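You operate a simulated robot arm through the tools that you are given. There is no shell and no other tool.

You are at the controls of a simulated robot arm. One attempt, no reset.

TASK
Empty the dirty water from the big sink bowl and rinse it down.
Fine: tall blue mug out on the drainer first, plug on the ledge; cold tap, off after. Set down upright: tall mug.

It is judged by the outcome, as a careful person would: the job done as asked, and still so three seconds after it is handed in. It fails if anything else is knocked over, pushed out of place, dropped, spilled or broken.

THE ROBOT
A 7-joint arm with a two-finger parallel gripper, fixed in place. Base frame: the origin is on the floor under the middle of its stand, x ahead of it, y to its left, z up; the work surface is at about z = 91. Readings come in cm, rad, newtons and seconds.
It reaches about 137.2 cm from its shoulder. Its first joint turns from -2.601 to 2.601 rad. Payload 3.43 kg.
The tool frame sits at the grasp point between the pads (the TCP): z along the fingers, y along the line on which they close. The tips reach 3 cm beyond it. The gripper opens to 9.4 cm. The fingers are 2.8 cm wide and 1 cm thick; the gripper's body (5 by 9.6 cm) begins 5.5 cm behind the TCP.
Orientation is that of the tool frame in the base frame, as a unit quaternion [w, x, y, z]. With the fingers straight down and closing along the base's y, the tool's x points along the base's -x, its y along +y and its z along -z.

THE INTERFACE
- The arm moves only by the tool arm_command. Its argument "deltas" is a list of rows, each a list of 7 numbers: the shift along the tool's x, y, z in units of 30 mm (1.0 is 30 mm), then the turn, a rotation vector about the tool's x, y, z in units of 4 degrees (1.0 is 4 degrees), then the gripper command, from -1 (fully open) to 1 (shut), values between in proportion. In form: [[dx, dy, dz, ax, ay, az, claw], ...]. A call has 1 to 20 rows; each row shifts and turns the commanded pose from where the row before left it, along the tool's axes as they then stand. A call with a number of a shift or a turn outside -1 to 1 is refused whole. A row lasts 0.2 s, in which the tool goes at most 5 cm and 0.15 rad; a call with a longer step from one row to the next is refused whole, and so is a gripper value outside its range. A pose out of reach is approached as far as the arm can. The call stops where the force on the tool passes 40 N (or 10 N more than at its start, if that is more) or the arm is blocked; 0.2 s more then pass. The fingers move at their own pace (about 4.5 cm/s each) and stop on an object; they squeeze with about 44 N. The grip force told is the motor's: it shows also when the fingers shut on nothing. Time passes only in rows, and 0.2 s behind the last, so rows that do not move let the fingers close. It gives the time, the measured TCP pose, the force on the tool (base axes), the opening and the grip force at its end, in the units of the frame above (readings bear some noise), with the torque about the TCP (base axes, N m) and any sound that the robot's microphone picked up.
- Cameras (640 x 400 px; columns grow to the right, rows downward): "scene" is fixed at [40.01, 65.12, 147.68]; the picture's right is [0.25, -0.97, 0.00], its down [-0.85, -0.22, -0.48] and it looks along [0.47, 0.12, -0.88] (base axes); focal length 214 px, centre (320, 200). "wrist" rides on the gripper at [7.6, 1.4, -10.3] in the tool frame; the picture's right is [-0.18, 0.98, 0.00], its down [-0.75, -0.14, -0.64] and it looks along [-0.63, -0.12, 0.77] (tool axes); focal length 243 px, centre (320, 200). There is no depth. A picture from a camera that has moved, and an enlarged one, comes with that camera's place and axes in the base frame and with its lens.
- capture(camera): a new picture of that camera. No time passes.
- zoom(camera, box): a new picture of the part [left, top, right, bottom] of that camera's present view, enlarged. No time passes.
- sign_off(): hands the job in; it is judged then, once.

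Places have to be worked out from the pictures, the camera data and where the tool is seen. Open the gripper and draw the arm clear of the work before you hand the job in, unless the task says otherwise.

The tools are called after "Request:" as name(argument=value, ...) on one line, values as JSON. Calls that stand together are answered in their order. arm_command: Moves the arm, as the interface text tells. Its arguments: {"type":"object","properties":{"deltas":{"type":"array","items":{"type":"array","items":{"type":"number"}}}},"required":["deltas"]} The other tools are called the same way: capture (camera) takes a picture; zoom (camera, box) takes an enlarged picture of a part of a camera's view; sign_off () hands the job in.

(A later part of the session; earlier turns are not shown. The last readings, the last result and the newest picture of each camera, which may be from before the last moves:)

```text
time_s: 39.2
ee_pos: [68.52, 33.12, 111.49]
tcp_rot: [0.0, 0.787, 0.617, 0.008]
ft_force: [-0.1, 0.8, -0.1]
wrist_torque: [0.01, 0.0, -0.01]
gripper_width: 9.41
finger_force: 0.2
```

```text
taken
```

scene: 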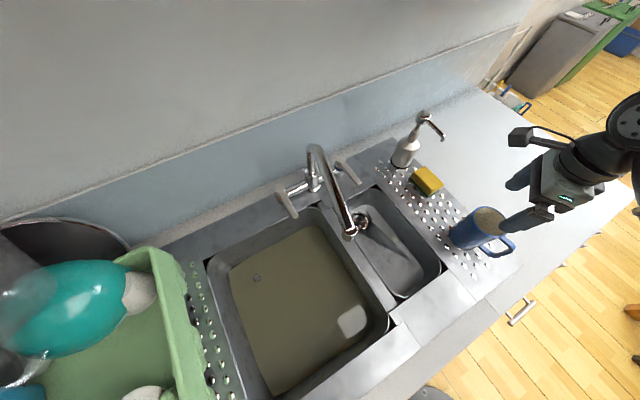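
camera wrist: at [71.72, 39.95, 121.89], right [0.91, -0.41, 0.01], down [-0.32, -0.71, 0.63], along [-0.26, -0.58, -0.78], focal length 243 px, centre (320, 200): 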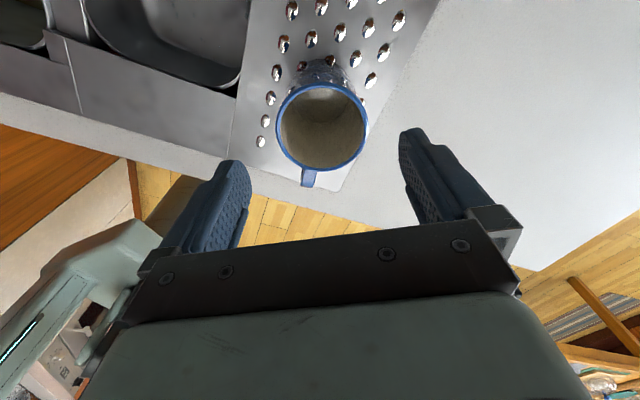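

Mug is upright on the drainer and the gripper is clear. Now the plug: zoom in on its knob in the bowl, now in plain view.

Request:
zoom(camera="scene", box=[220, 250, 300, 310])

Request:
zoom(camera="scene", box=[190, 180, 410, 400])

Request:
zoom(camera="scene", box=[270, 130, 390, 250])

```text
6.67 times, centred on (260, 280) of scene
camera zoom: at [40.01, 65.12, 147.68], right [0.25, -0.97, 0.0], down [-0.85, -0.22, -0.48], along [0.47, 0.12, -0.88], focal length 1430 px, centre (720, -333)
```

zoom: 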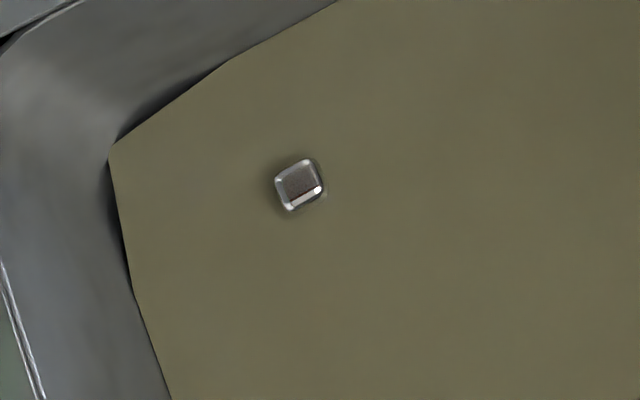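

```text
1.82 times, centred on (300, 290) of scene
camera zoom: at [40.01, 65.12, 147.68], right [0.25, -0.97, 0.0], down [-0.85, -0.22, -0.48], along [0.47, 0.12, -0.88], focal length 390 px, centre (356, 36)
```

zoom: 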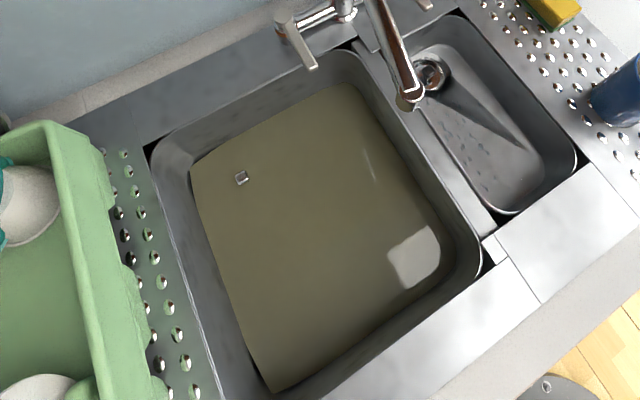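

```text
3.33 times, centred on (330, 190) of scene
camera zoom: at [40.01, 65.12, 147.68], right [0.25, -0.97, 0.0], down [-0.85, -0.22, -0.48], along [0.47, 0.12, -0.88], focal length 715 px, centre (287, 233)
```

zoom: 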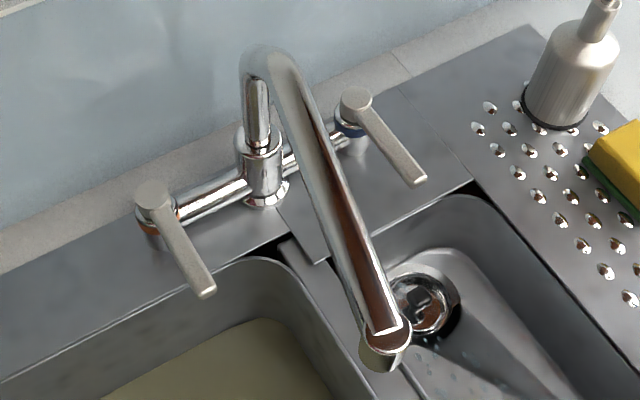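

The knob is a square stub about 1.7 cm across, aligned with the counter, at about (45.8, 86.5, z≈78). I turn the gripper to close along the front-back line (camera to the left), here above the drainer where there's space.

Request:
arm_command(deltas=[[0, 0, 0, 0, 0, -1, -1], [0, 0, 0, 0, 0, -1, -1], [0, 0, 0, 0, 0, -1, -1], [0, 0, 0, 0, 0, -1, -1], [0, 0, 0, 0, 0, -1, -1], [0, 0, 0, 0, 0, -1, -1], [0, 0, 0, 0, 0, -1, -1], [0, 0, 0, 0, 0, -1, -1], [0, 0, 0, 0, 0, -1, -1], [0, 0, 0, 0, 0, -1, -1], [0, 0, 0, 0, 0, -1, -1], [0, 0, 0, 0, 0, -1, -1], [0, 0, 0, 0, 0, -1, -1], [0, 0, 0, 0, 0, -1, -1], [0, 0, 0, 0, 0, -0.7, -1]])

Request:
capture(camera="wrist")

Request:
capture(camera="scene")

```text
time_s: 42.4
ee_pos: [68.45, 32.89, 111.42]
tcp_rot: [0.003, 0.383, 0.924, 0.008]
ft_force: [-0.1, -1.0, 0.2]
wrist_torque: [-0.01, 0.0, 0.0]
gripper_width: 9.38
finger_force: 0.1
```

```text
taken
camera wrist: at [64.09, 39.21, 121.72], right [0.82, 0.57, 0.02], down [0.43, -0.64, 0.64], along [0.37, -0.52, -0.77], focal length 243 px, centre (320, 200)
```

wrist: 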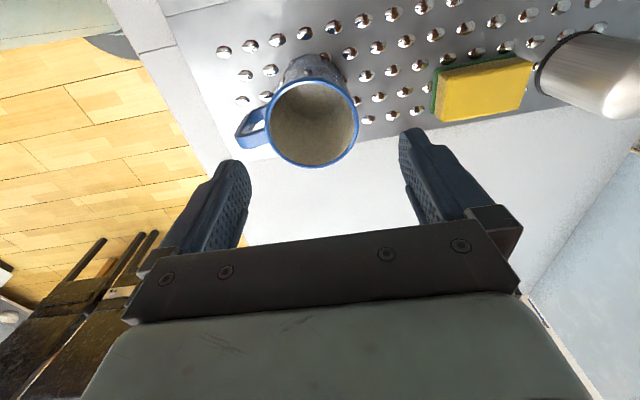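

```text
taken
```

scene: 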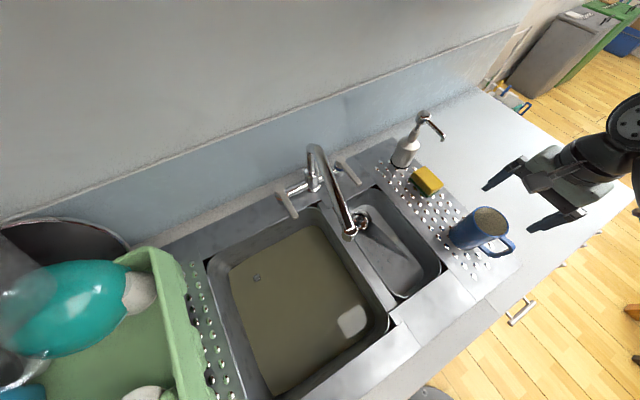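

Yaw is exactly 135° now. I retrace the route around the front of the spout toward the big bowl at this height.

Request:
arm_command(deltas=[[0.5, -0.2, 0, 0, 0, 0, -1], [0.85, -0.27, 0, 0, 0, 0, -1], [0.85, -0.27, 0, 0, 0, 0, -1], [0.85, -0.27, 0, 0, 0, 0, -1], [0.85, -0.27, 0, 0, 0, 0, -1], [0.85, -0.27, 0, 0, 0, 0, -1], [0.85, -0.27, 0, 0, 0, 0, -1], [0.85, -0.27, 0, 0, 0, 0, -1], [0.85, -0.27, 0, 0, 0, 0, -1], [0.85, -0.27, 0, 0, 0, 0, -1], [0.85, 0, 0, 0, 0, 0, -1], [0.85, 0, 0, 0, 0, 0, -1], [0.85, 0, 0, 0, 0, 0, -1], [0.85, 0, 0, 0, 0, 0, -1], [0.85, 0, 0, 0, 0, 0, -1], [0.85, 0, 0, 0, 0, 0, -1], [0, 0, 0, 0, 0, 0, -1]])

Request:
capture(camera="wrist")

Request:
capture(camera="scene")

```text
time_s: 46.0
ee_pos: [34.99, 56.07, 110.03]
tcp_rot: [0.004, 0.383, 0.924, 0.008]
ft_force: [-1.1, -0.6, 0.2]
wrist_torque: [0.0, 0.02, -0.01]
gripper_width: 9.41
finger_force: 0.1
out of reach, approached as far as the arm can: row 8, 9, 10
```

```text
taken
camera wrist: at [30.62, 62.31, 120.38], right [0.82, 0.57, 0.02], down [0.43, -0.64, 0.64], along [0.37, -0.52, -0.77], focal length 243 px, centre (320, 200)
```

wrist: 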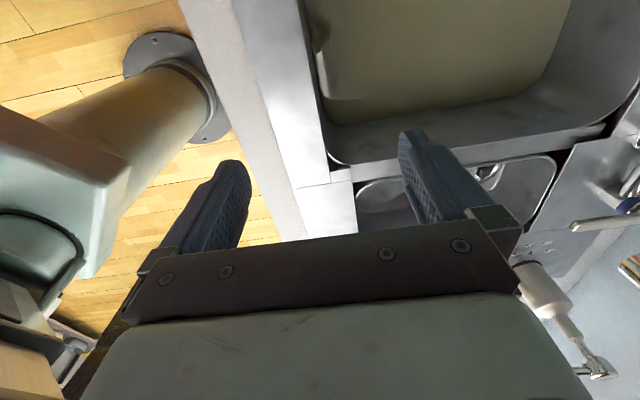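

```text
taken
```

scene: 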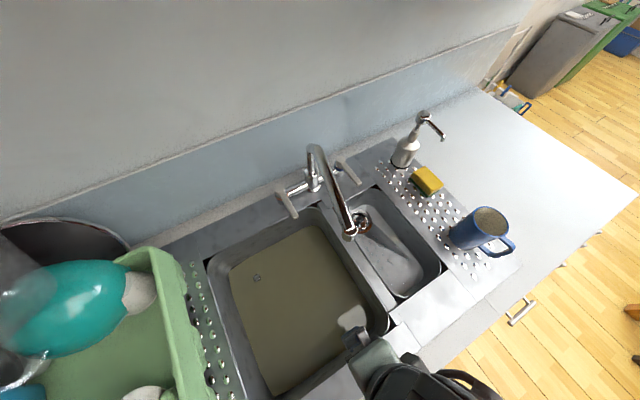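

Arrived at the front of the big bowl. Now I move over toward the plug's corner, still high, to get a wrist view of the knob from the left side.

Request:
arm_command(deltas=[[0.2, 0.4, 0, 0, 0, 0, -1], [0.34, 0.85, 0, 0, 0, 0, -1], [0.34, 0.85, 0, 0, 0, 0, -1], [0.34, 0.85, 0, 0, 0, 0, -1], [0.34, 0.85, 0, 0, 0, 0, -1], [0.34, 0.85, 0, 0, 0, 0, -1], [0.34, 0.85, 0, 0, 0, 0, -1], [0.34, 0.85, 0, 0, 0, 0, -1], [0.34, 0.85, 0, 0, 0, 0, -1], [0.34, 0.85, 0, 0, 0, 0, -1], [0.2, 0.4, 0, 0, 0, 0, -1], [0, 0, 0, 0, 0, 0, -1]])

Request:
capture(camera="wrist")

Request:
capture(camera="scene")

```text
time_s: 48.6
ee_pos: [45.76, 81.36, 110.46]
tcp_rot: [0.002, 0.383, 0.924, 0.008]
ft_force: [-0.7, -0.2, 0.0]
wrist_torque: [0.01, 0.0, -0.04]
gripper_width: 9.39
finger_force: 0.1
```

```text
taken
camera wrist: at [41.41, 87.49, 120.8], right [0.82, 0.57, 0.02], down [0.43, -0.64, 0.64], along [0.37, -0.52, -0.77], focal length 243 px, centre (320, 200)
```

wrist: 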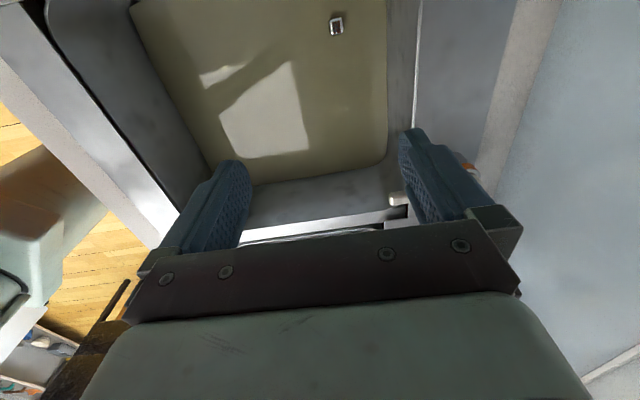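

```text
taken
```

scene: 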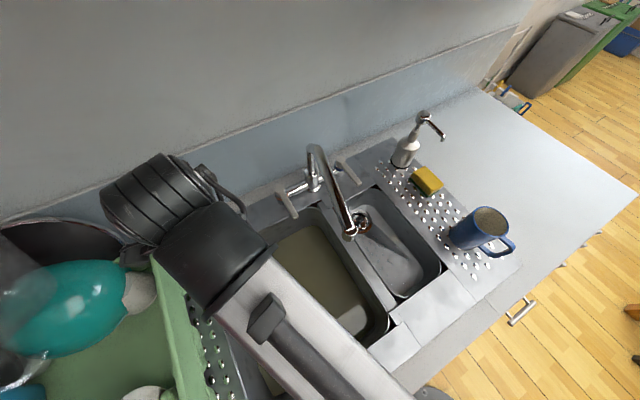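

The knob is visible at the top of the wrist view; zooming in to fix its position and shape.

Request:
zoom(camera="wrist", box=[296, 0, 376, 50])

Request:
zoom(camera="wrist", box=[380, 0, 640, 220])

```text
8.00 times, centred on (336, 25) of wrist
camera zoom: at [41.41, 87.49, 120.8], right [0.82, 0.57, 0.02], down [0.43, -0.64, 0.64], along [0.37, -0.52, -0.77], focal length 1941 px, centre (192, 1600)
```

zoom: 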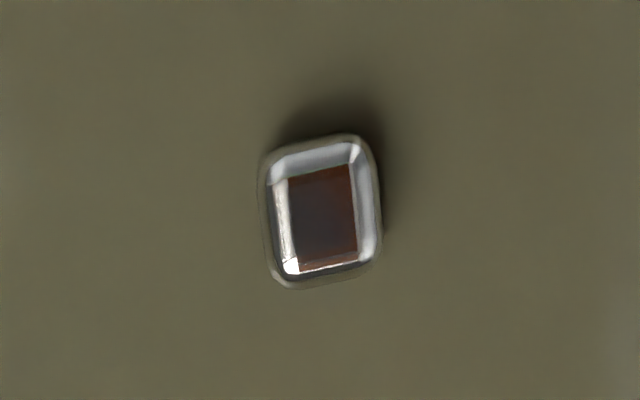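

```text
1.82 times, centred on (510, 110) of wrist
camera zoom: at [41.41, 87.49, 120.8], right [0.82, 0.57, 0.02], down [0.43, -0.64, 0.64], along [0.37, -0.52, -0.77], focal length 441 px, centre (-26, 364)
```

zoom: 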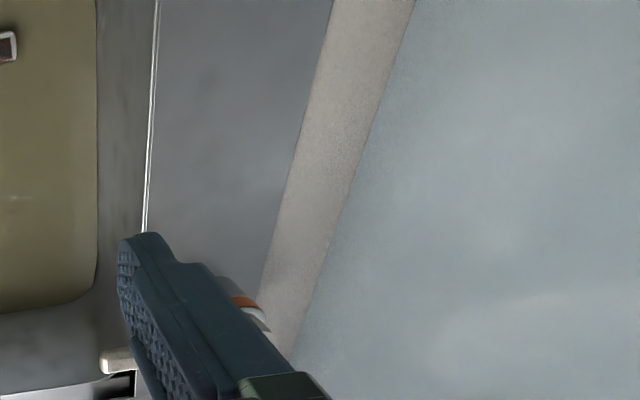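

The knob top triangulates to (45.65, 86.7, z≈78), about 2 cm square. The steel ledge behind the bowl spans r≈101–110, so there's a 9 cm strip for the plug right behind it. I move above the knob, lean the hand 17° to lift the camera clear of the left rim, and narrow the fingers to about 4.7 cm.

Request:
arm_command(deltas=[[0.4, 0.4, 0, 0, 0, 0, -0.6], [0.4, 0.45, 0, 0, 0, 0, -0.2], [0.33, 0.37, 0, 0, 0, 0, 0], [0, 0, 0, 0, 0.85, 0, 0], [0, 0, 0, 0, 0.85, 0, 0], [0, 0, 0, 0, 0.85, 0, 0], [0, 0, 0, 0, 0.85, 0, 0], [0, 0, 0, 0, 0.85, 0, 0], [0, 0, 0, 0, 0, 0, 0]])

Request:
capture(camera="wrist")

Request:
capture(camera="scene")

```text
time_s: 50.6
ee_pos: [46.0, 86.12, 110.6]
tcp_rot: [-0.133, 0.378, 0.914, 0.064]
ft_force: [0.6, 0.3, 1.0]
wrist_torque: [0.03, 0.01, 0.01]
gripper_width: 4.7
finger_force: 0.0
```

```text
taken
camera wrist: at [43.93, 89.97, 122.68], right [0.82, 0.57, -0.04], down [0.54, -0.75, 0.39], along [0.2, -0.34, -0.92], focal length 243 px, centre (320, 200)
```

wrist: 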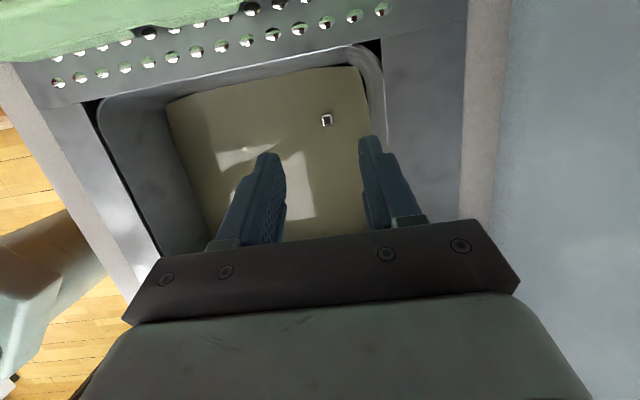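

```text
taken
```

scene: 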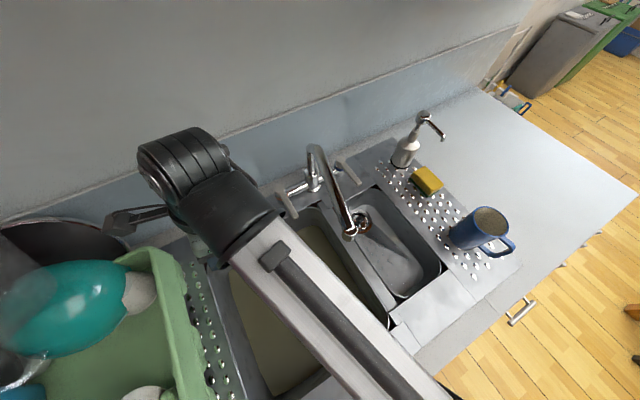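

The knob sits right where the fingers will come down (TCP is within 3 mm in the closing direction). I descend vertically (in the tilted tool axes) to z≈92 and look again.

Request:
arm_command(deltas=[[-0.15, 0.03, 0.48, 0, 0, 0, 0], [-0.22, 0.03, 0.72, 0, 0, 0, 0], [-0.22, 0, 0.72, 0, 0, 0, 0], [-0.22, 0, 0.72, 0, 0, 0, 0], [-0.22, 0, 0.72, 0, 0, 0, 0], [-0.22, 0, 0.72, 0, 0, 0, 0], [-0.22, 0, 0.72, 0, 0, 0, 0], [-0.22, 0, 0.72, 0, 0, 0, 0], [-0.14, 0, 0.46, 0, 0, 0, 0], [0, 0, 0, 0, 0, 0, 0]])

Request:
capture(camera="wrist")

Request:
capture(camera="scene")

```text
time_s: 52.8
ee_pos: [46.29, 86.5, 91.77]
tcp_rot: [-0.134, 0.377, 0.914, 0.064]
ft_force: [-0.5, -0.4, -0.4]
wrist_torque: [0.02, -0.01, -0.04]
gripper_width: 4.72
finger_force: 0.1
```

```text
taken
camera wrist: at [44.25, 90.31, 103.83], right [0.82, 0.57, -0.04], down [0.54, -0.75, 0.39], along [0.2, -0.34, -0.92], focal length 243 px, centre (320, 200)
```

wrist: 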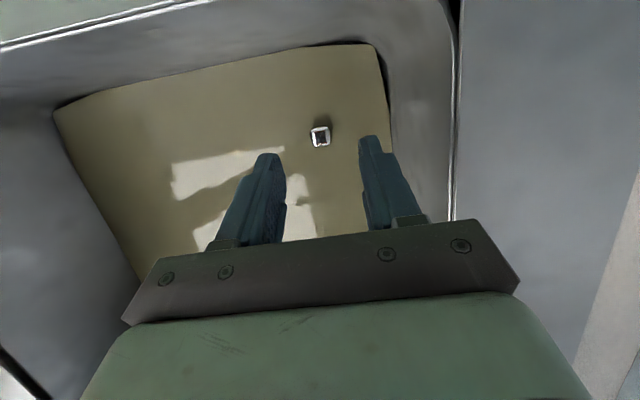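

```text
taken
```

scene: 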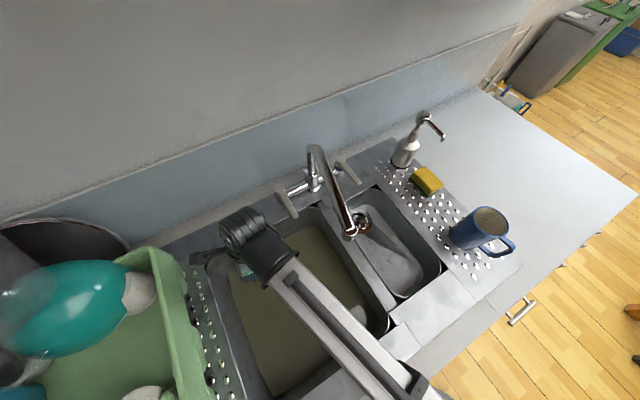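

Knob recomputed at (45.75, 86.6); the TCP is 3 mm too far back, so I correct that and descend to z≈82, with tips just above the knob.

Request:
arm_command(deltas=[[-0.16, -0.03, 0.52, 0, 0, 0, 0], [-0.16, -0.03, 0.52, 0, 0, 0, 0], [-0.16, -0.03, 0.52, 0, 0, 0, 0], [-0.16, -0.02, 0.52, 0, 0, 0, 0], [-0.16, 0, 0.52, 0, 0, 0, 0], [-0.15, 0, 0.5, 0, 0, 0, 0], [0, 0, 0, 0, 0, 0, 0]])

Request:
capture(camera="wrist")

Request:
zoom(camera="wrist", box=[240, 80, 420, 240])

Request:
zoom(camera="scene", box=[170, 190, 330, 310])

```text
time_s: 54.4
ee_pos: [46.24, 86.25, 82.01]
tcp_rot: [-0.133, 0.377, 0.915, 0.064]
ft_force: [0.3, 0.3, 0.7]
wrist_torque: [0.01, -0.03, -0.01]
gripper_width: 4.7
finger_force: 0.1
```

```text
taken
camera wrist: at [44.14, 90.19, 94.14], right [0.82, 0.57, -0.04], down [0.54, -0.75, 0.39], along [0.2, -0.34, -0.92], focal length 243 px, centre (320, 200)
```

wrist: 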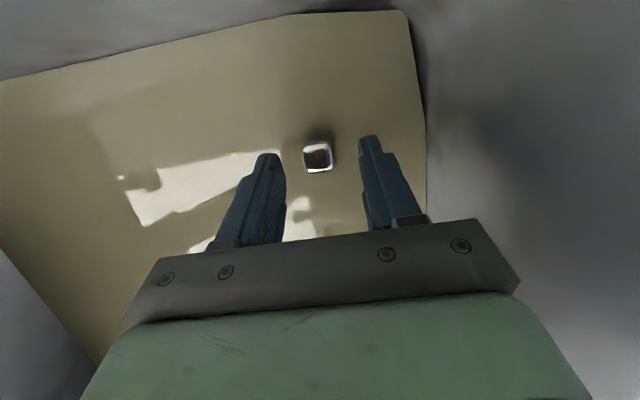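

```text
2.50 times, centred on (330, 160) of wrist
camera zoom: at [44.14, 90.19, 94.14], right [0.82, 0.57, -0.04], down [0.54, -0.75, 0.39], along [0.2, -0.34, -0.92], focal length 606 px, centre (295, 300)
```

zoom: 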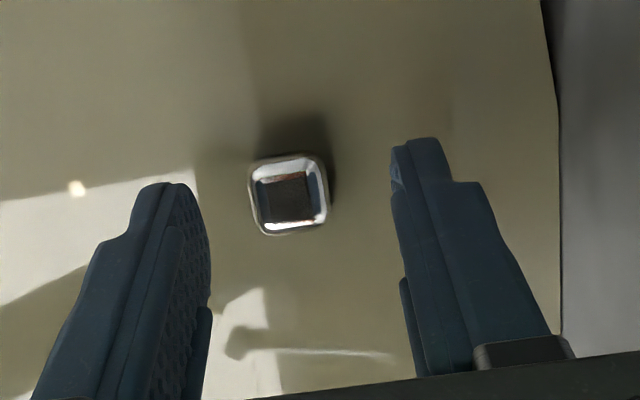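

```text
3.33 times, centred on (250, 250) of scene
camera zoom: at [40.01, 65.12, 147.68], right [0.25, -0.97, 0.0], down [-0.85, -0.22, -0.48], along [0.47, 0.12, -0.88], focal length 715 px, centre (553, 33)
```

zoom: 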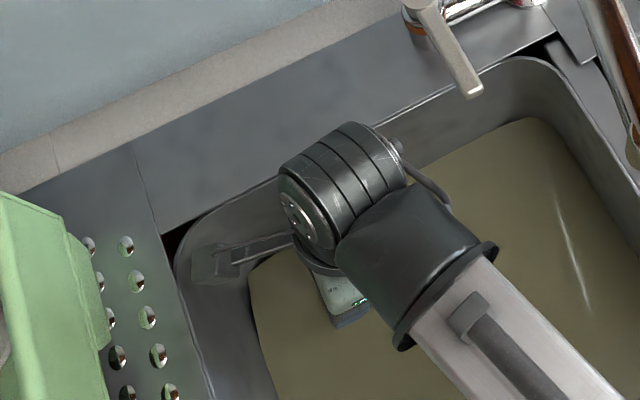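

Knob sits centrally between the tips (2.2 cm wide, 4.7 cm opening). I go down the last 3 cm in small steps so the pads straddle it.

Request:
arm_command(deltas=[[-0.05, 0, 0.22, 0, 0, 0, 0], [-0.05, 0, 0.22, 0, 0, 0, 0], [-0.05, 0, 0.22, 0, 0, 0, 0], [-0.05, 0, 0.22, 0, 0, 0, 0], [0, 0, 0, 0, 0, 0, 0]])

Request:
zoom(camera="wrist", box=[240, 80, 420, 240])

```text
time_s: 55.6
ee_pos: [45.95, 86.59, 79.48]
tcp_rot: [-0.132, 0.378, 0.914, 0.064]
ft_force: [-0.3, 0.4, 0.0]
wrist_torque: [-0.03, 0.02, 0.01]
gripper_width: 4.7
finger_force: 0.0
```

```text
2.50 times, centred on (330, 160) of wrist
camera zoom: at [43.99, 90.4, 91.48], right [0.82, 0.57, -0.04], down [0.54, -0.75, 0.39], along [0.2, -0.34, -0.92], focal length 606 px, centre (295, 300)
```

zoom: 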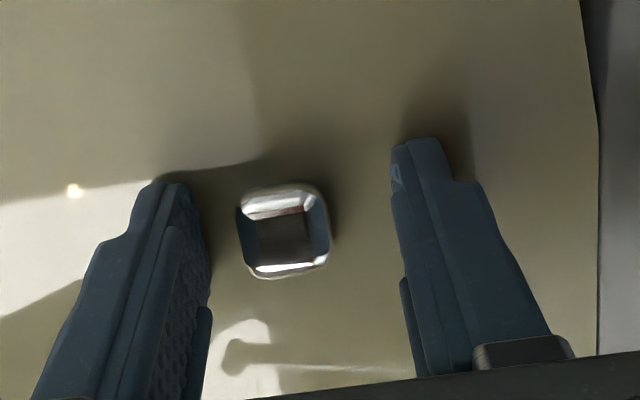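

The knob lies well between the pads with about 1.5 cm of overlap. I lower 3 mm more and close on it.

Request:
arm_command(deltas=[[-0.03, -0.03, 0.1, 0, 0, 0, 0], [0, 0, 0, 0, 0, 0, 0.2], [0, 0, 0, 0, 0, 0, 0.5], [0, 0, 0, 0, 0, 0, 0.8], [0, 0, 0, 0, 0, 0, 1], [0, 0, 0, 0, 0, 0, 1]])

Request:
zoom(camera="wrist", box=[240, 80, 420, 240])

```text
time_s: 57.0
ee_pos: [45.87, 86.48, 79.14]
tcp_rot: [-0.134, 0.377, 0.914, 0.064]
ft_force: [-1.8, -0.7, 1.5]
wrist_torque: [-0.09, 0.11, -0.01]
gripper_width: 2.09
finger_force: 44.1
```

```text
2.50 times, centred on (330, 160) of wrist
camera zoom: at [43.92, 90.35, 91.21], right [0.82, 0.57, -0.04], down [0.54, -0.75, 0.39], along [0.2, -0.34, -0.92], focal length 606 px, centre (295, 300)
```

zoom: 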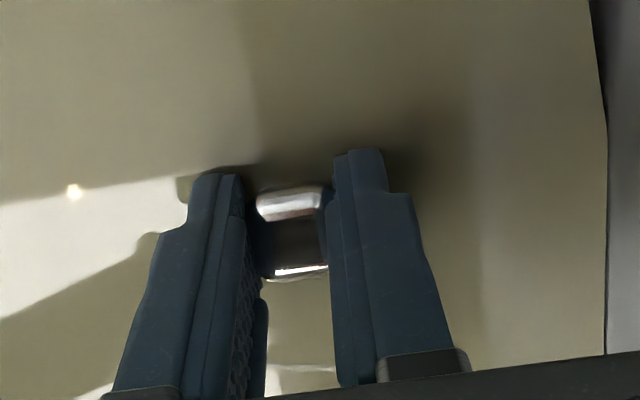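

Gripped (2.1 cm wide, 44 N). I pull straight up slowly.

Request:
arm_command(deltas=[[0.03, 0, -0.1, 0, 0, 0, 1], [0.03, 0, -0.1, 0, 0, 0, 1], [0.06, 0, -0.2, 0, 0, 0, 1], [0.06, 0, -0.2, 0, 0, 0, 1], [0.06, 0, -0.2, 0, 0, 0, 1], [0, 0, 0, 0, 0, 0, 1]])

Request:
capture(camera="wrist")

Request:
capture(camera="scene")

```text
time_s: 58.4
ee_pos: [45.91, 86.42, 81.6]
tcp_rot: [-0.132, 0.377, 0.914, 0.064]
ft_force: [-0.5, 1.1, 0.0]
wrist_torque: [0.01, -0.03, 0.03]
gripper_width: 2.07
finger_force: 43.9
```

```text
taken
camera wrist: at [43.92, 90.31, 93.7], right [0.82, 0.57, -0.04], down [0.54, -0.75, 0.39], along [0.2, -0.34, -0.92], focal length 243 px, centre (320, 200)
```

wrist: 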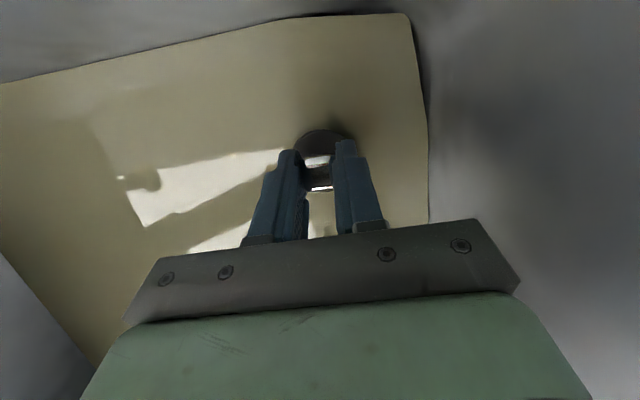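

```text
taken
```

scene: 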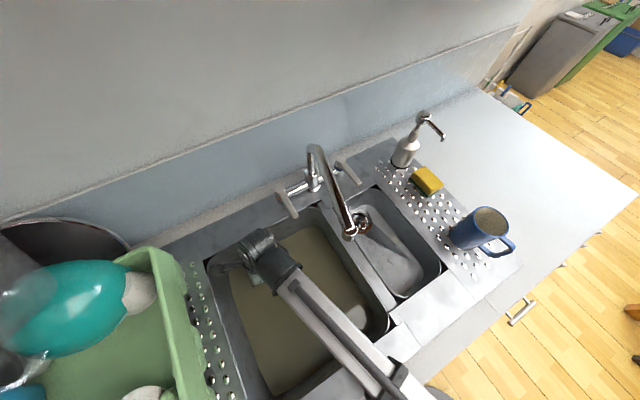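

The plug is out (black disc visible on the knob), with no strain. I lift it clear of the rim, to about z≈101.

Request:
arm_command(deltas=[[0.1, 0, -0.35, 0, 0, 0, 1], [0.2, 0, -0.65, 0, 0, 0, 1], [0.22, 0, -0.72, 0, 0, 0, 1], [0.22, 0, -0.72, 0, 0, 0, 1], [0.22, 0, -0.72, 0, 0, 0, 1], [0.22, 0, -0.72, 0, 0, 0, 1], [0.22, 0, -0.72, 0, 0, 0, 1], [0.22, 0, -0.72, 0, 0, 0, 1], [0.22, 0, -0.72, 0, 0, 0, 1], [0.15, 0, -0.5, 0, 0, 0, 1], [0, 0, 0, 0, 0, 0, 1]])

Request:
capture(camera="wrist")

Request:
capture(camera="scene")

```text
time_s: 60.8
ee_pos: [45.82, 86.14, 102.08]
tcp_rot: [-0.133, 0.378, 0.914, 0.064]
ft_force: [-0.1, -0.1, -0.6]
wrist_torque: [-0.01, -0.01, 0.0]
gripper_width: 2.11
finger_force: 43.7
```

```text
taken
camera wrist: at [43.77, 90.02, 114.12], right [0.82, 0.57, -0.04], down [0.54, -0.75, 0.39], along [0.2, -0.34, -0.92], focal length 243 px, centre (320, 200)
```

wrist: 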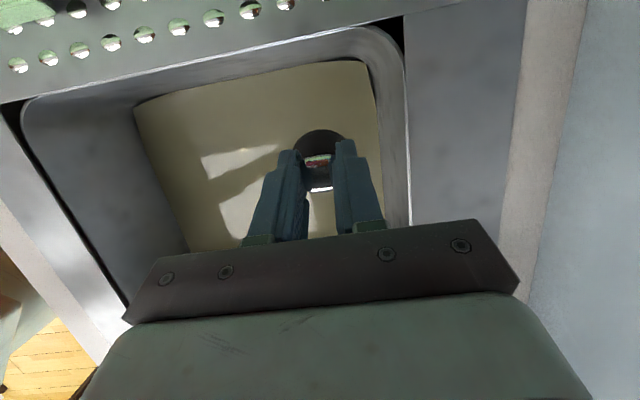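

```text
taken
```

scene: 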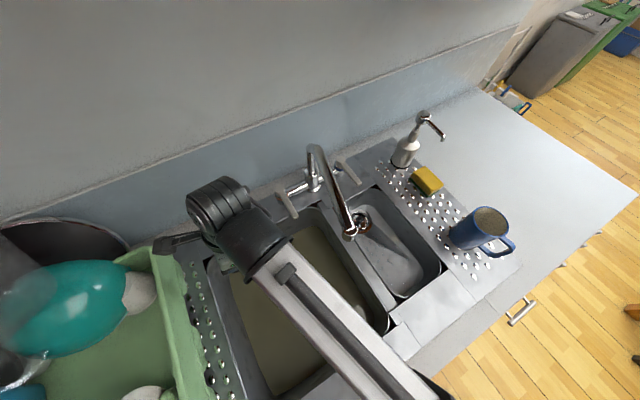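

Clear of the rim. Now toward the wall by 11 cm, so the plug hangs over the middle of the steel ledge behind the bowl.

Request:
arm_command(deltas=[[0, 0.4, 0, 0, 0, 0, 1], [0, 0.6, 0, 0, 0, 0, 1], [0, 0.7, 0, 0, 0, 0, 1], [0, 0.7, 0, 0, 0, 0, 1], [0, 0.6, 0, 0, 0, 0, 1], [0, 0.5, 0, 0, 0, 0, 1], [0, 0.25, 0, 0, 0, 0, 1], [0, 0, 0, 0, 0, 0, 1]])

Request:
capture(camera="wrist")

Request:
capture(camera="scene")

```text
time_s: 62.6
ee_pos: [53.71, 94.28, 102.15]
tcp_rot: [-0.134, 0.377, 0.914, 0.064]
ft_force: [0.5, 0.5, -0.4]
wrist_torque: [0.0, 0.03, 0.01]
gripper_width: 2.06
finger_force: 44.0
```

```text
taken
camera wrist: at [51.68, 98.05, 114.28], right [0.82, 0.57, -0.04], down [0.54, -0.75, 0.39], along [0.2, -0.34, -0.92], focal length 243 px, centre (320, 200)
```

wrist: 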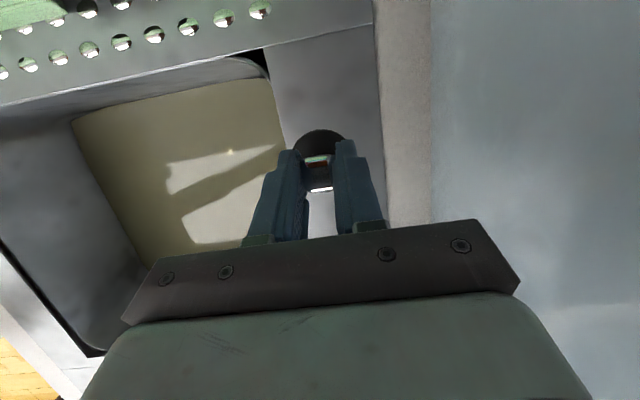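

```text
taken
```

scene: 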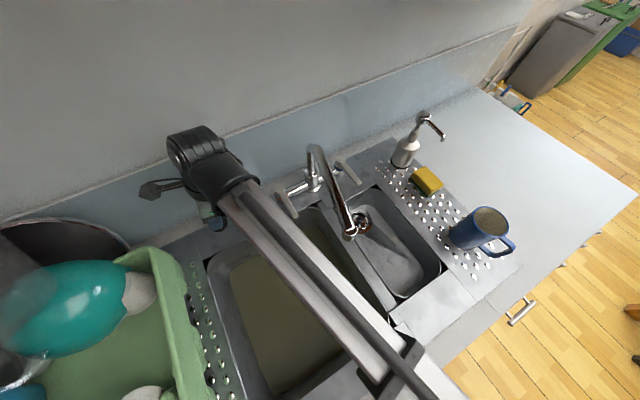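

The plug is over the steel ledge (101–110 deep; plug at about 104.6). I nudge 6 mm toward the middle of it and lower to z≈97.5, then check.

Request:
arm_command(deltas=[[-0.1, 0.1, 0.3, 0, 0, 0, 1], [-0.12, 0.1, 0.4, 0, 0, 0, 1], [-0.12, 0, 0.4, 0, 0, 0, 1], [-0.1, 0, 0.33, 0, 0, 0, 1], [0, 0, 0, 0, 0, 0, 1]])

Request:
zoom(camera="wrist", box=[220, 60, 440, 240])

Request:
zoom(camera="scene", box=[150, 150, 310, 270])

```text
time_s: 63.8
ee_pos: [54.16, 94.66, 97.64]
tcp_rot: [-0.134, 0.377, 0.914, 0.066]
ft_force: [-0.6, -0.2, -0.2]
wrist_torque: [0.01, 0.0, 0.0]
gripper_width: 2.08
finger_force: 44.3
```

```text
2.22 times, centred on (330, 150) of wrist
camera zoom: at [52.13, 98.38, 109.73], right [0.82, 0.57, -0.04], down [0.54, -0.75, 0.39], along [0.2, -0.34, -0.92], focal length 539 px, centre (298, 311)
```

zoom: 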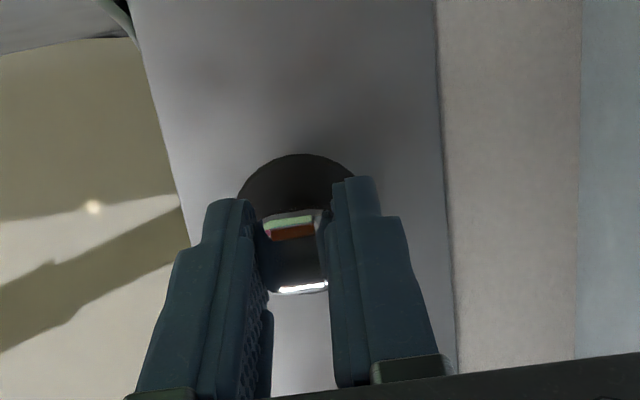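

```text
3.33 times, centred on (230, 210) of scene
camera zoom: at [40.01, 65.12, 147.68], right [0.25, -0.97, 0.0], down [-0.85, -0.22, -0.48], along [0.47, 0.12, -0.88], focal length 715 px, centre (620, 167)
```

zoom: 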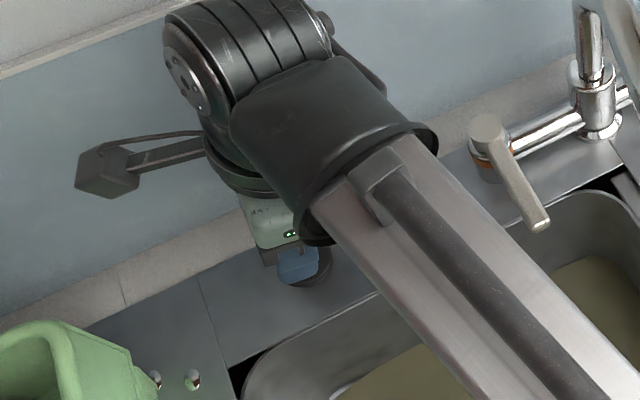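

The plug is centred over the ledge. I creep down in small steps, watching the force.

Request:
arm_command(deltas=[[-0.03, 0, 0.1, 0, 0, 0, 1], [-0.03, 0, 0.1, 0, 0, 0, 1], [-0.03, 0, 0.1, 0, 0, 0, 1], [0, 0, 0, 0, 0, 0, 1]])

```text
time_s: 64.8
ee_pos: [54.33, 94.55, 96.68]
tcp_rot: [-0.134, 0.377, 0.914, 0.065]
ft_force: [0.5, 0.6, -1.0]
wrist_torque: [0.01, -0.03, 0.0]
gripper_width: 2.06
finger_force: 43.9
```

Request:
arm_command(deltas=[[-0.03, 0, 0.1, 0, 0, 0, 1], [-0.03, 0, 0.1, 0, 0, 0, 1], [0, 0, 0, 0, 0, 0, 1]])

Request:
zoom(camera="wrist", box=[220, 60, 440, 240])

```text
time_s: 65.6
ee_pos: [54.12, 94.58, 96.42]
tcp_rot: [-0.133, 0.377, 0.914, 0.065]
ft_force: [1.8, 1.3, 9.2]
wrist_torque: [-0.04, 0.07, -0.02]
gripper_width: 2.1
finger_force: 44.2
```

```text
2.22 times, centred on (330, 150) of wrist
camera zoom: at [52.17, 98.45, 108.43], right [0.82, 0.57, -0.04], down [0.54, -0.75, 0.39], along [0.2, -0.34, -0.92], focal length 539 px, centre (298, 311)
```

zoom: 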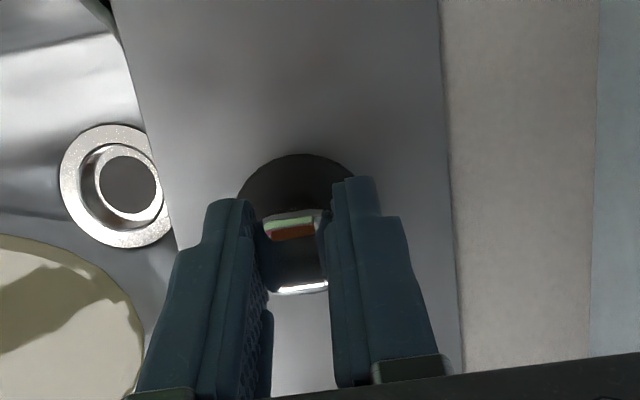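

Contact, 9 N, and the water is draining – the drain hole is now showing. I ease up slightly and open the fingers to release the plug on the ledge.

Request:
arm_command(deltas=[[0.01, 0, -0.04, 0, 0, 0, 1], [0, 0, 0, 0, 0, 0, 0.6], [0, 0, 0, 0, 0, 0, 0.3], [0, 0, 0, 0, 0, 0, 0], [0, 0, 0, 0, 0, 0, 0]])

Request:
capture(camera="wrist")

```text
time_s: 66.8
ee_pos: [54.2, 94.7, 96.35]
tcp_rot: [-0.133, 0.378, 0.914, 0.064]
ft_force: [1.0, 0.1, 1.2]
wrist_torque: [-0.01, -0.02, 0.0]
gripper_width: 4.71
finger_force: 0.0
```

```text
taken
camera wrist: at [52.16, 98.48, 108.44], right [0.82, 0.57, -0.04], down [0.54, -0.75, 0.39], along [0.2, -0.34, -0.92], focal length 243 px, centre (320, 200)
```

wrist: 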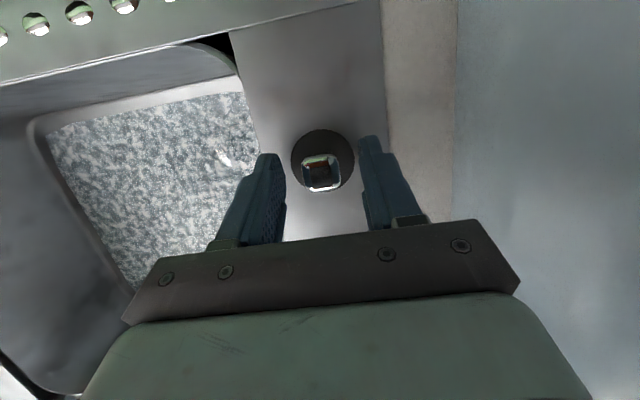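

The plug stands on the ledge, and the water has gone, leaving a speckled scum over the bowl floor that needs rinsing. I raise straight up off the plug.

Request:
arm_command(deltas=[[0.06, 0, -0.2, 0, 0, 0, 0], [0.1, 0, -0.35, 0, 0, 0, 0], [0.2, 0, -0.65, 0, 0, 0, 0], [0.22, 0, -0.72, 0, 0, 0, 0], [0.22, 0, -0.72, 0, 0, 0, 0], [0.22, 0, -0.72, 0, 0, 0, 0], [0.22, 0, -0.72, 0, 0, 0, 0], [0.22, 0, -0.72, 0, 0, 0, 0], [0, 0, 0, 0, 0, 0, 0]])

Request:
capture(camera="wrist")

Request:
capture(camera="scene")

```text
time_s: 68.8
ee_pos: [53.91, 94.42, 111.48]
tcp_rot: [-0.133, 0.376, 0.915, 0.064]
ft_force: [0.8, 0.1, -0.5]
wrist_torque: [0.03, 0.01, 0.0]
gripper_width: 4.71
finger_force: 0.0
```

```text
taken
camera wrist: at [51.93, 98.28, 123.64], right [0.82, 0.57, -0.04], down [0.54, -0.75, 0.39], along [0.2, -0.34, -0.92], focal length 243 px, centre (320, 200)
```

wrist: 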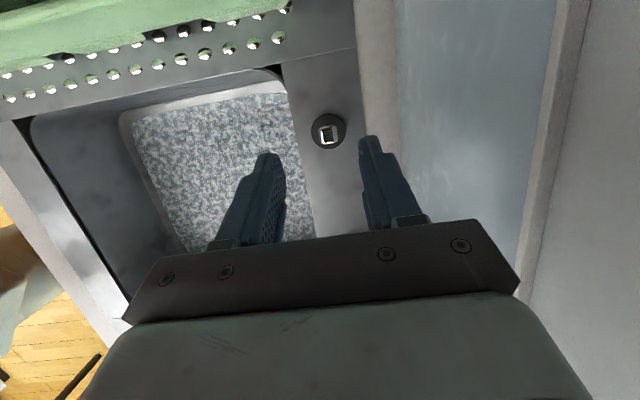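

```text
taken
```

scene: 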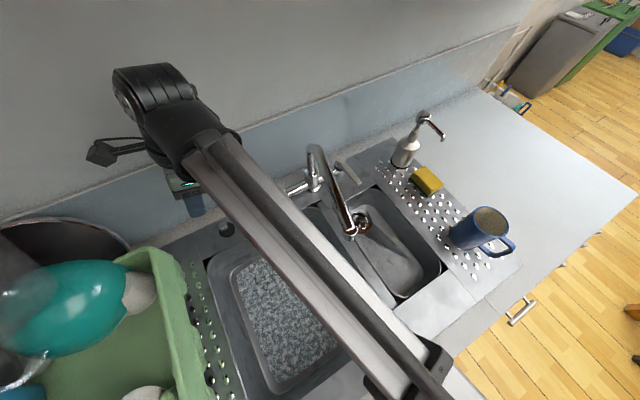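

Plug is safely on the ledge left of the tap. Now zoom on the tap and spout from the scene camera to plan the swivel and the cold lever.

Request:
zoom(camera="scene", box=[290, 130, 400, 250])

Request:
zoom(camera="scene", box=[190, 200, 400, 400])

```text
3.33 times, centred on (345, 190) of scene
camera zoom: at [40.01, 65.12, 147.68], right [0.25, -0.97, 0.0], down [-0.85, -0.22, -0.48], along [0.47, 0.12, -0.88], focal length 715 px, centre (237, 233)
```

zoom: 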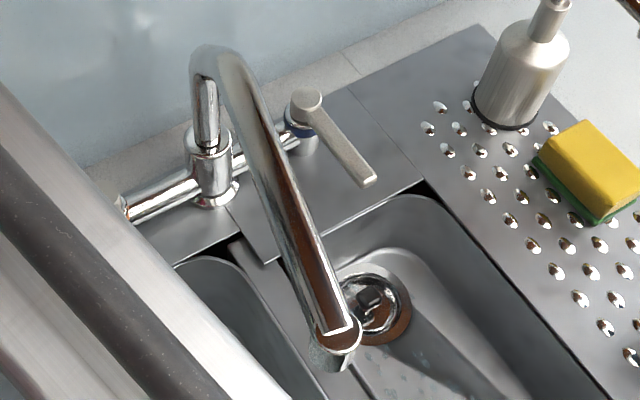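

```text
2.00 times, centred on (295, 300) of scene
camera zoom: at [40.01, 65.12, 147.68], right [0.25, -0.97, 0.0], down [-0.85, -0.22, -0.48], along [0.47, 0.12, -0.88], focal length 429 px, centre (370, 0)
```

zoom: 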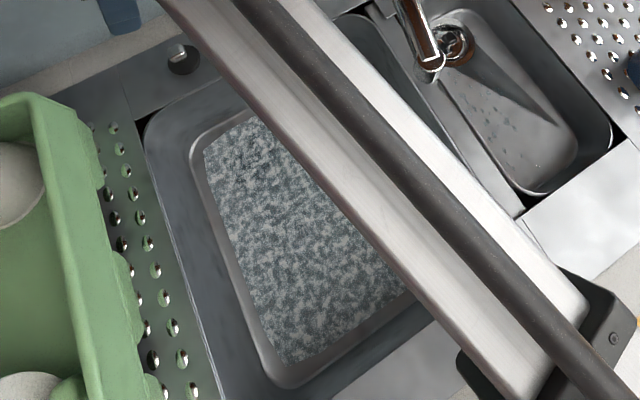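

The levers triangulate nicely: the cold one pivots at (81.8, 69.4) with its tip at (74.4, 62.7), z≈97.4, pointing straight forward. The spout end is at about (53.5, 63.2, z≈113), i.e. already just over the big bowl. I back off from the wall first, straighten the hand, and go around the front again.

Request:
arm_command(deltas=[[0, -0.5, 0, 0, 0, 0, 0], [0, -0.85, 0, 0, 0, 0, 0], [0, -0.85, 0, 0, 0, 0, 0], [0, -0.85, 0, 0, 0, 0, 0], [0, -0.85, 0, 0, 0, 0, 0], [0, -0.85, 0, 0, 0, 0, 0], [0, -0.35, 0, 0, -0.85, 0, 0], [0, 0, 0, 0, -0.85, 0, 0], [0, 0, 0, 0, -0.85, 0, 0], [0, 0, 0, 0, -0.85, 0, 0], [0, 0, 0, 0, -0.85, 0, 0], [0, 0, 0, 0, 0, 0, 0]])

Request:
capture(camera="wrist")

Request:
capture(camera="scene")

```text
time_s: 71.4
ee_pos: [43.3, 83.6, 111.24]
tcp_rot: [0.004, 0.382, 0.924, 0.007]
ft_force: [0.1, -0.5, 0.1]
wrist_torque: [0.01, -0.02, -0.02]
gripper_width: 4.71
finger_force: 0.1
```

```text
taken
camera wrist: at [38.85, 89.85, 121.51], right [0.82, 0.57, 0.02], down [0.43, -0.64, 0.64], along [0.37, -0.52, -0.77], focal length 243 px, centre (320, 200)
```

wrist: 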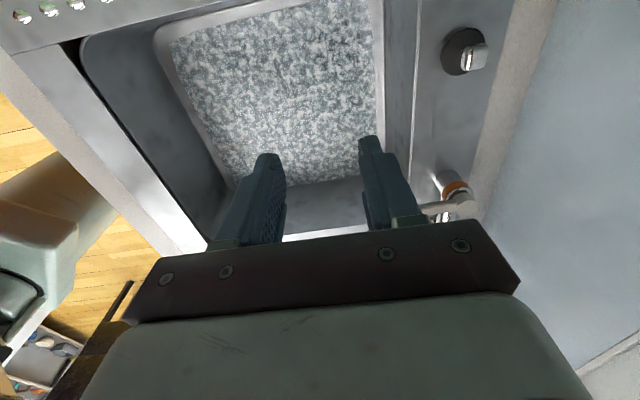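

```text
taken
```

scene: 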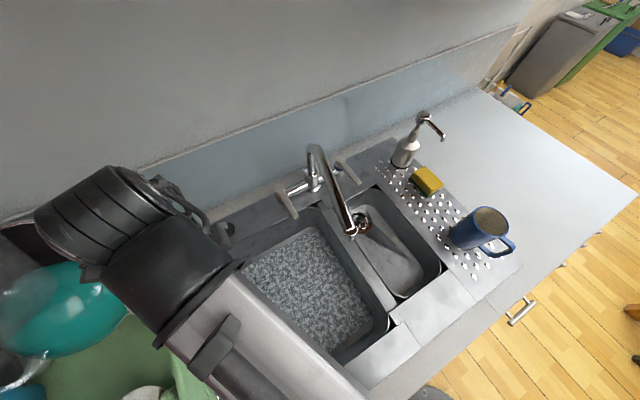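

Let me check the drain area in this view before moving on.

Request:
zoom(camera="wrist", box=[150, 0, 410, 190])

Request:
zoom(camera="scene", box=[220, 200, 400, 370])

```text
2.11 times, centred on (280, 95) of wrist
camera zoom: at [38.85, 89.85, 121.51], right [0.82, 0.57, 0.02], down [0.43, -0.64, 0.64], along [0.37, -0.52, -0.77], focal length 511 px, centre (404, 421)
```

zoom: 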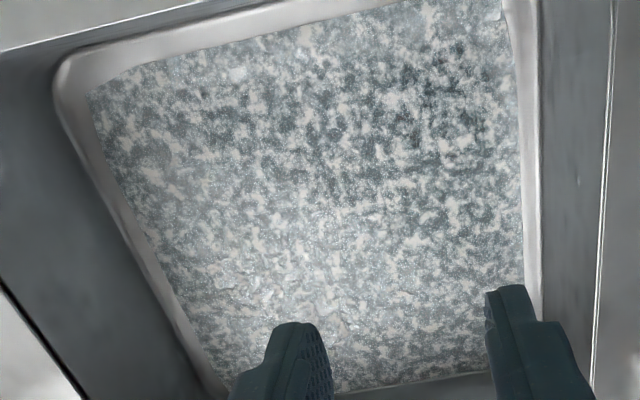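

```text
2.35 times, centred on (310, 285) of scene
camera zoom: at [40.01, 65.12, 147.68], right [0.25, -0.97, 0.0], down [-0.85, -0.22, -0.48], along [0.47, 0.12, -0.88], focal length 505 px, centre (344, 0)
```

zoom: 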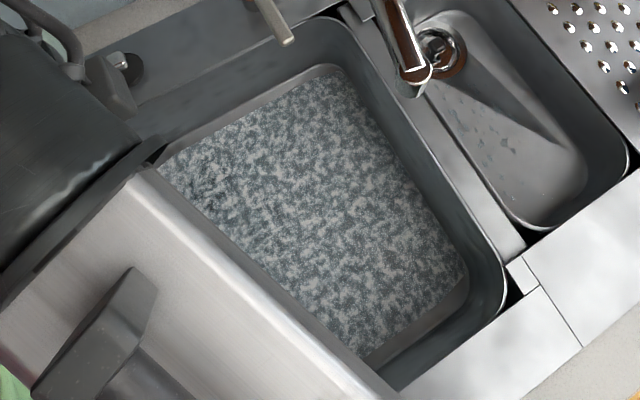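

The scum film covers the whole floor, so a proper rinse is needed. I continue around the front toward the right side of the divider, in line with the cold lever.

Request:
arm_command(deltas=[[-0.3, -0.45, 0, 0, 0, 0, 0], [-0.55, -0.84, 0, 0, 0, 0, 0], [-0.55, -0.84, 0, 0, 0, 0, 0], [-0.55, -0.84, 0, 0, 0, 0, 0], [-0.55, -0.84, 0, 0, 0, 0, 0], [-0.55, -0.84, 0, 0, 0, 0, 0], [-0.55, -0.84, 0, 0, 0, 0, 0], [-0.55, -0.84, 0, 0, 0, 0, 0], [-0.55, -0.84, 0, 0, 0, 0, 0], [-0.55, -0.84, 0, 0, 0, 0, 0], [-0.85, 0.07, 0, 0, 0, 0, 0], [-0.85, 0.07, 0, 0, 0, 0, 0], [-0.85, 0.07, 0, 0, 0, 0, 0], [-0.85, 0.07, 0, 0, 0, 0, 0], [-0.85, 0.07, 0, 0, 0, 0, 0], [-0.85, 0.07, 0, 0, 0, 0, 0], [-0.85, 0.07, 0, 0, 0, 0, 0], [-0.85, 0.07, 0, 0, 0, 0, 0], [-0.4, 0, 0, 0, 0, 0, 0], [0, 0, 0, 0, 0, 0, 0]])

Request:
capture(camera="wrist")

Request:
capture(camera="scene")

```text
time_s: 75.6
ee_pos: [53.95, 41.36, 110.64]
tcp_rot: [0.003, 0.383, 0.924, 0.007]
ft_force: [-0.2, 0.0, 0.4]
wrist_torque: [-0.02, -0.02, -0.01]
gripper_width: 4.73
finger_force: 0.0
```

```text
taken
camera wrist: at [49.43, 47.55, 121.04], right [0.82, 0.57, 0.02], down [0.43, -0.64, 0.64], along [0.37, -0.52, -0.77], focal length 243 px, centre (320, 200)
```

wrist: 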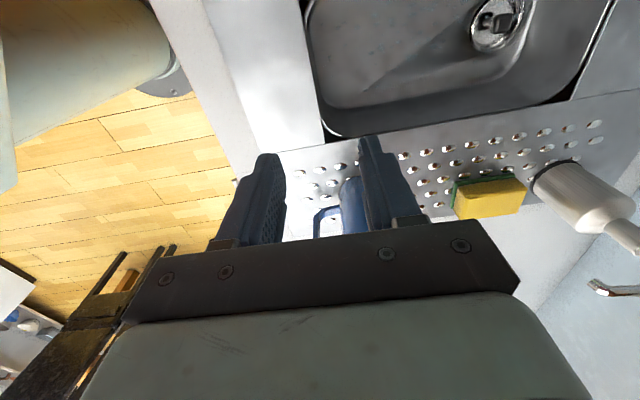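

```text
taken
```

scene: 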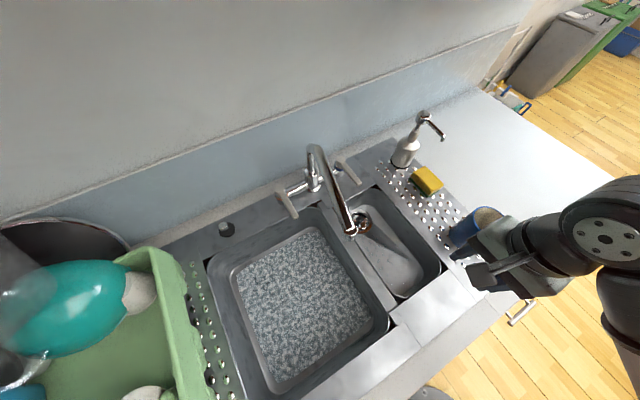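

All clear in the pictures. Now I turn the yaw by 80° so the camera faces the wall side and the fingers can straddle the lever.

Request:
arm_command(deltas=[[0, 0, 0, 0, 0, 1, 0], [0, 0, 0, 0, 0, 1, 0], [0, 0, 0, 0, 0, 1, 0], [0, 0, 0, 0, 0, 1, 0], [0, 0, 0, 0, 0, 1, 0], [0, 0, 0, 0, 0, 1, 0], [0, 0, 0, 0, 0, 1, 0], [0, 0, 0, 0, 0, 1, 0], [0, 0, 0, 0, 0, 1, 0], [0, 0, 0, 0, 0, 1, 0], [0, 0, 0, 0, 0, 1, 0], [0, 0, 0, 0, 0, 1, 0], [0, 0, 0, 0, 0, 1, 0], [0, 0, 0, 0, 0, 1, 0], [0, 0, 0, 0, 0, 1, 0], [0, 0, 0, 0, 0, 1, 0], [0, 0, 0, 0, 0, 1, 0], [0, 0, 0, 0, 0, 1, 0], [0, 0, 0, 0, 0, 1, 0], [0, 0, 0, 0, 0, 1, 0]])

Request:
capture(camera="wrist")

Request:
capture(camera="scene")

```text
time_s: 79.8
ee_pos: [53.88, 41.58, 110.8]
tcp_rot: [-0.002, 0.887, 0.461, 0.008]
ft_force: [0.1, 0.5, 0.6]
wrist_torque: [0.0, 0.01, 0.0]
gripper_width: 4.69
finger_force: 0.0
```

```text
taken
camera wrist: at [59.39, 46.77, 121.22], right [0.7, -0.71, 0.0], down [-0.56, -0.54, 0.63], along [-0.45, -0.44, -0.78], focal length 243 px, centre (320, 200)
```

wrist: 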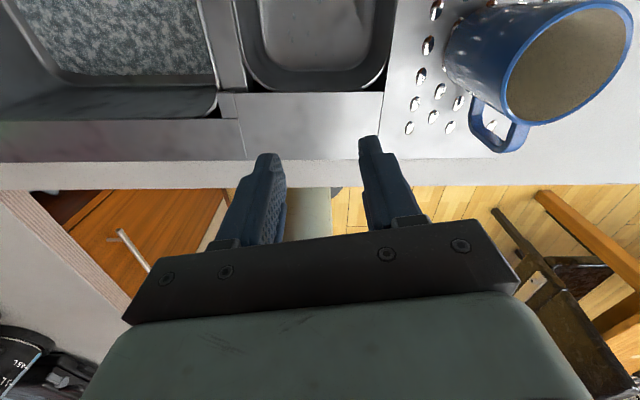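

```text
taken
```

scene: 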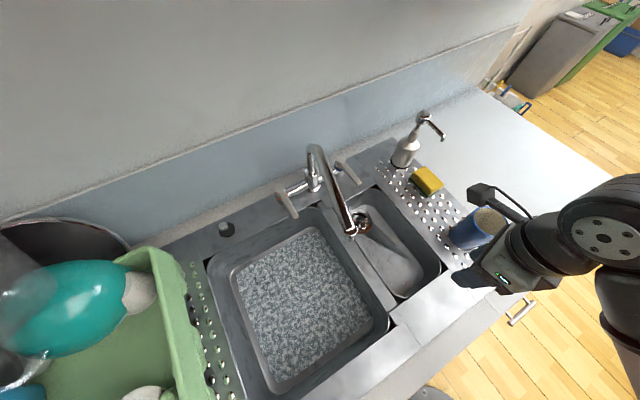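

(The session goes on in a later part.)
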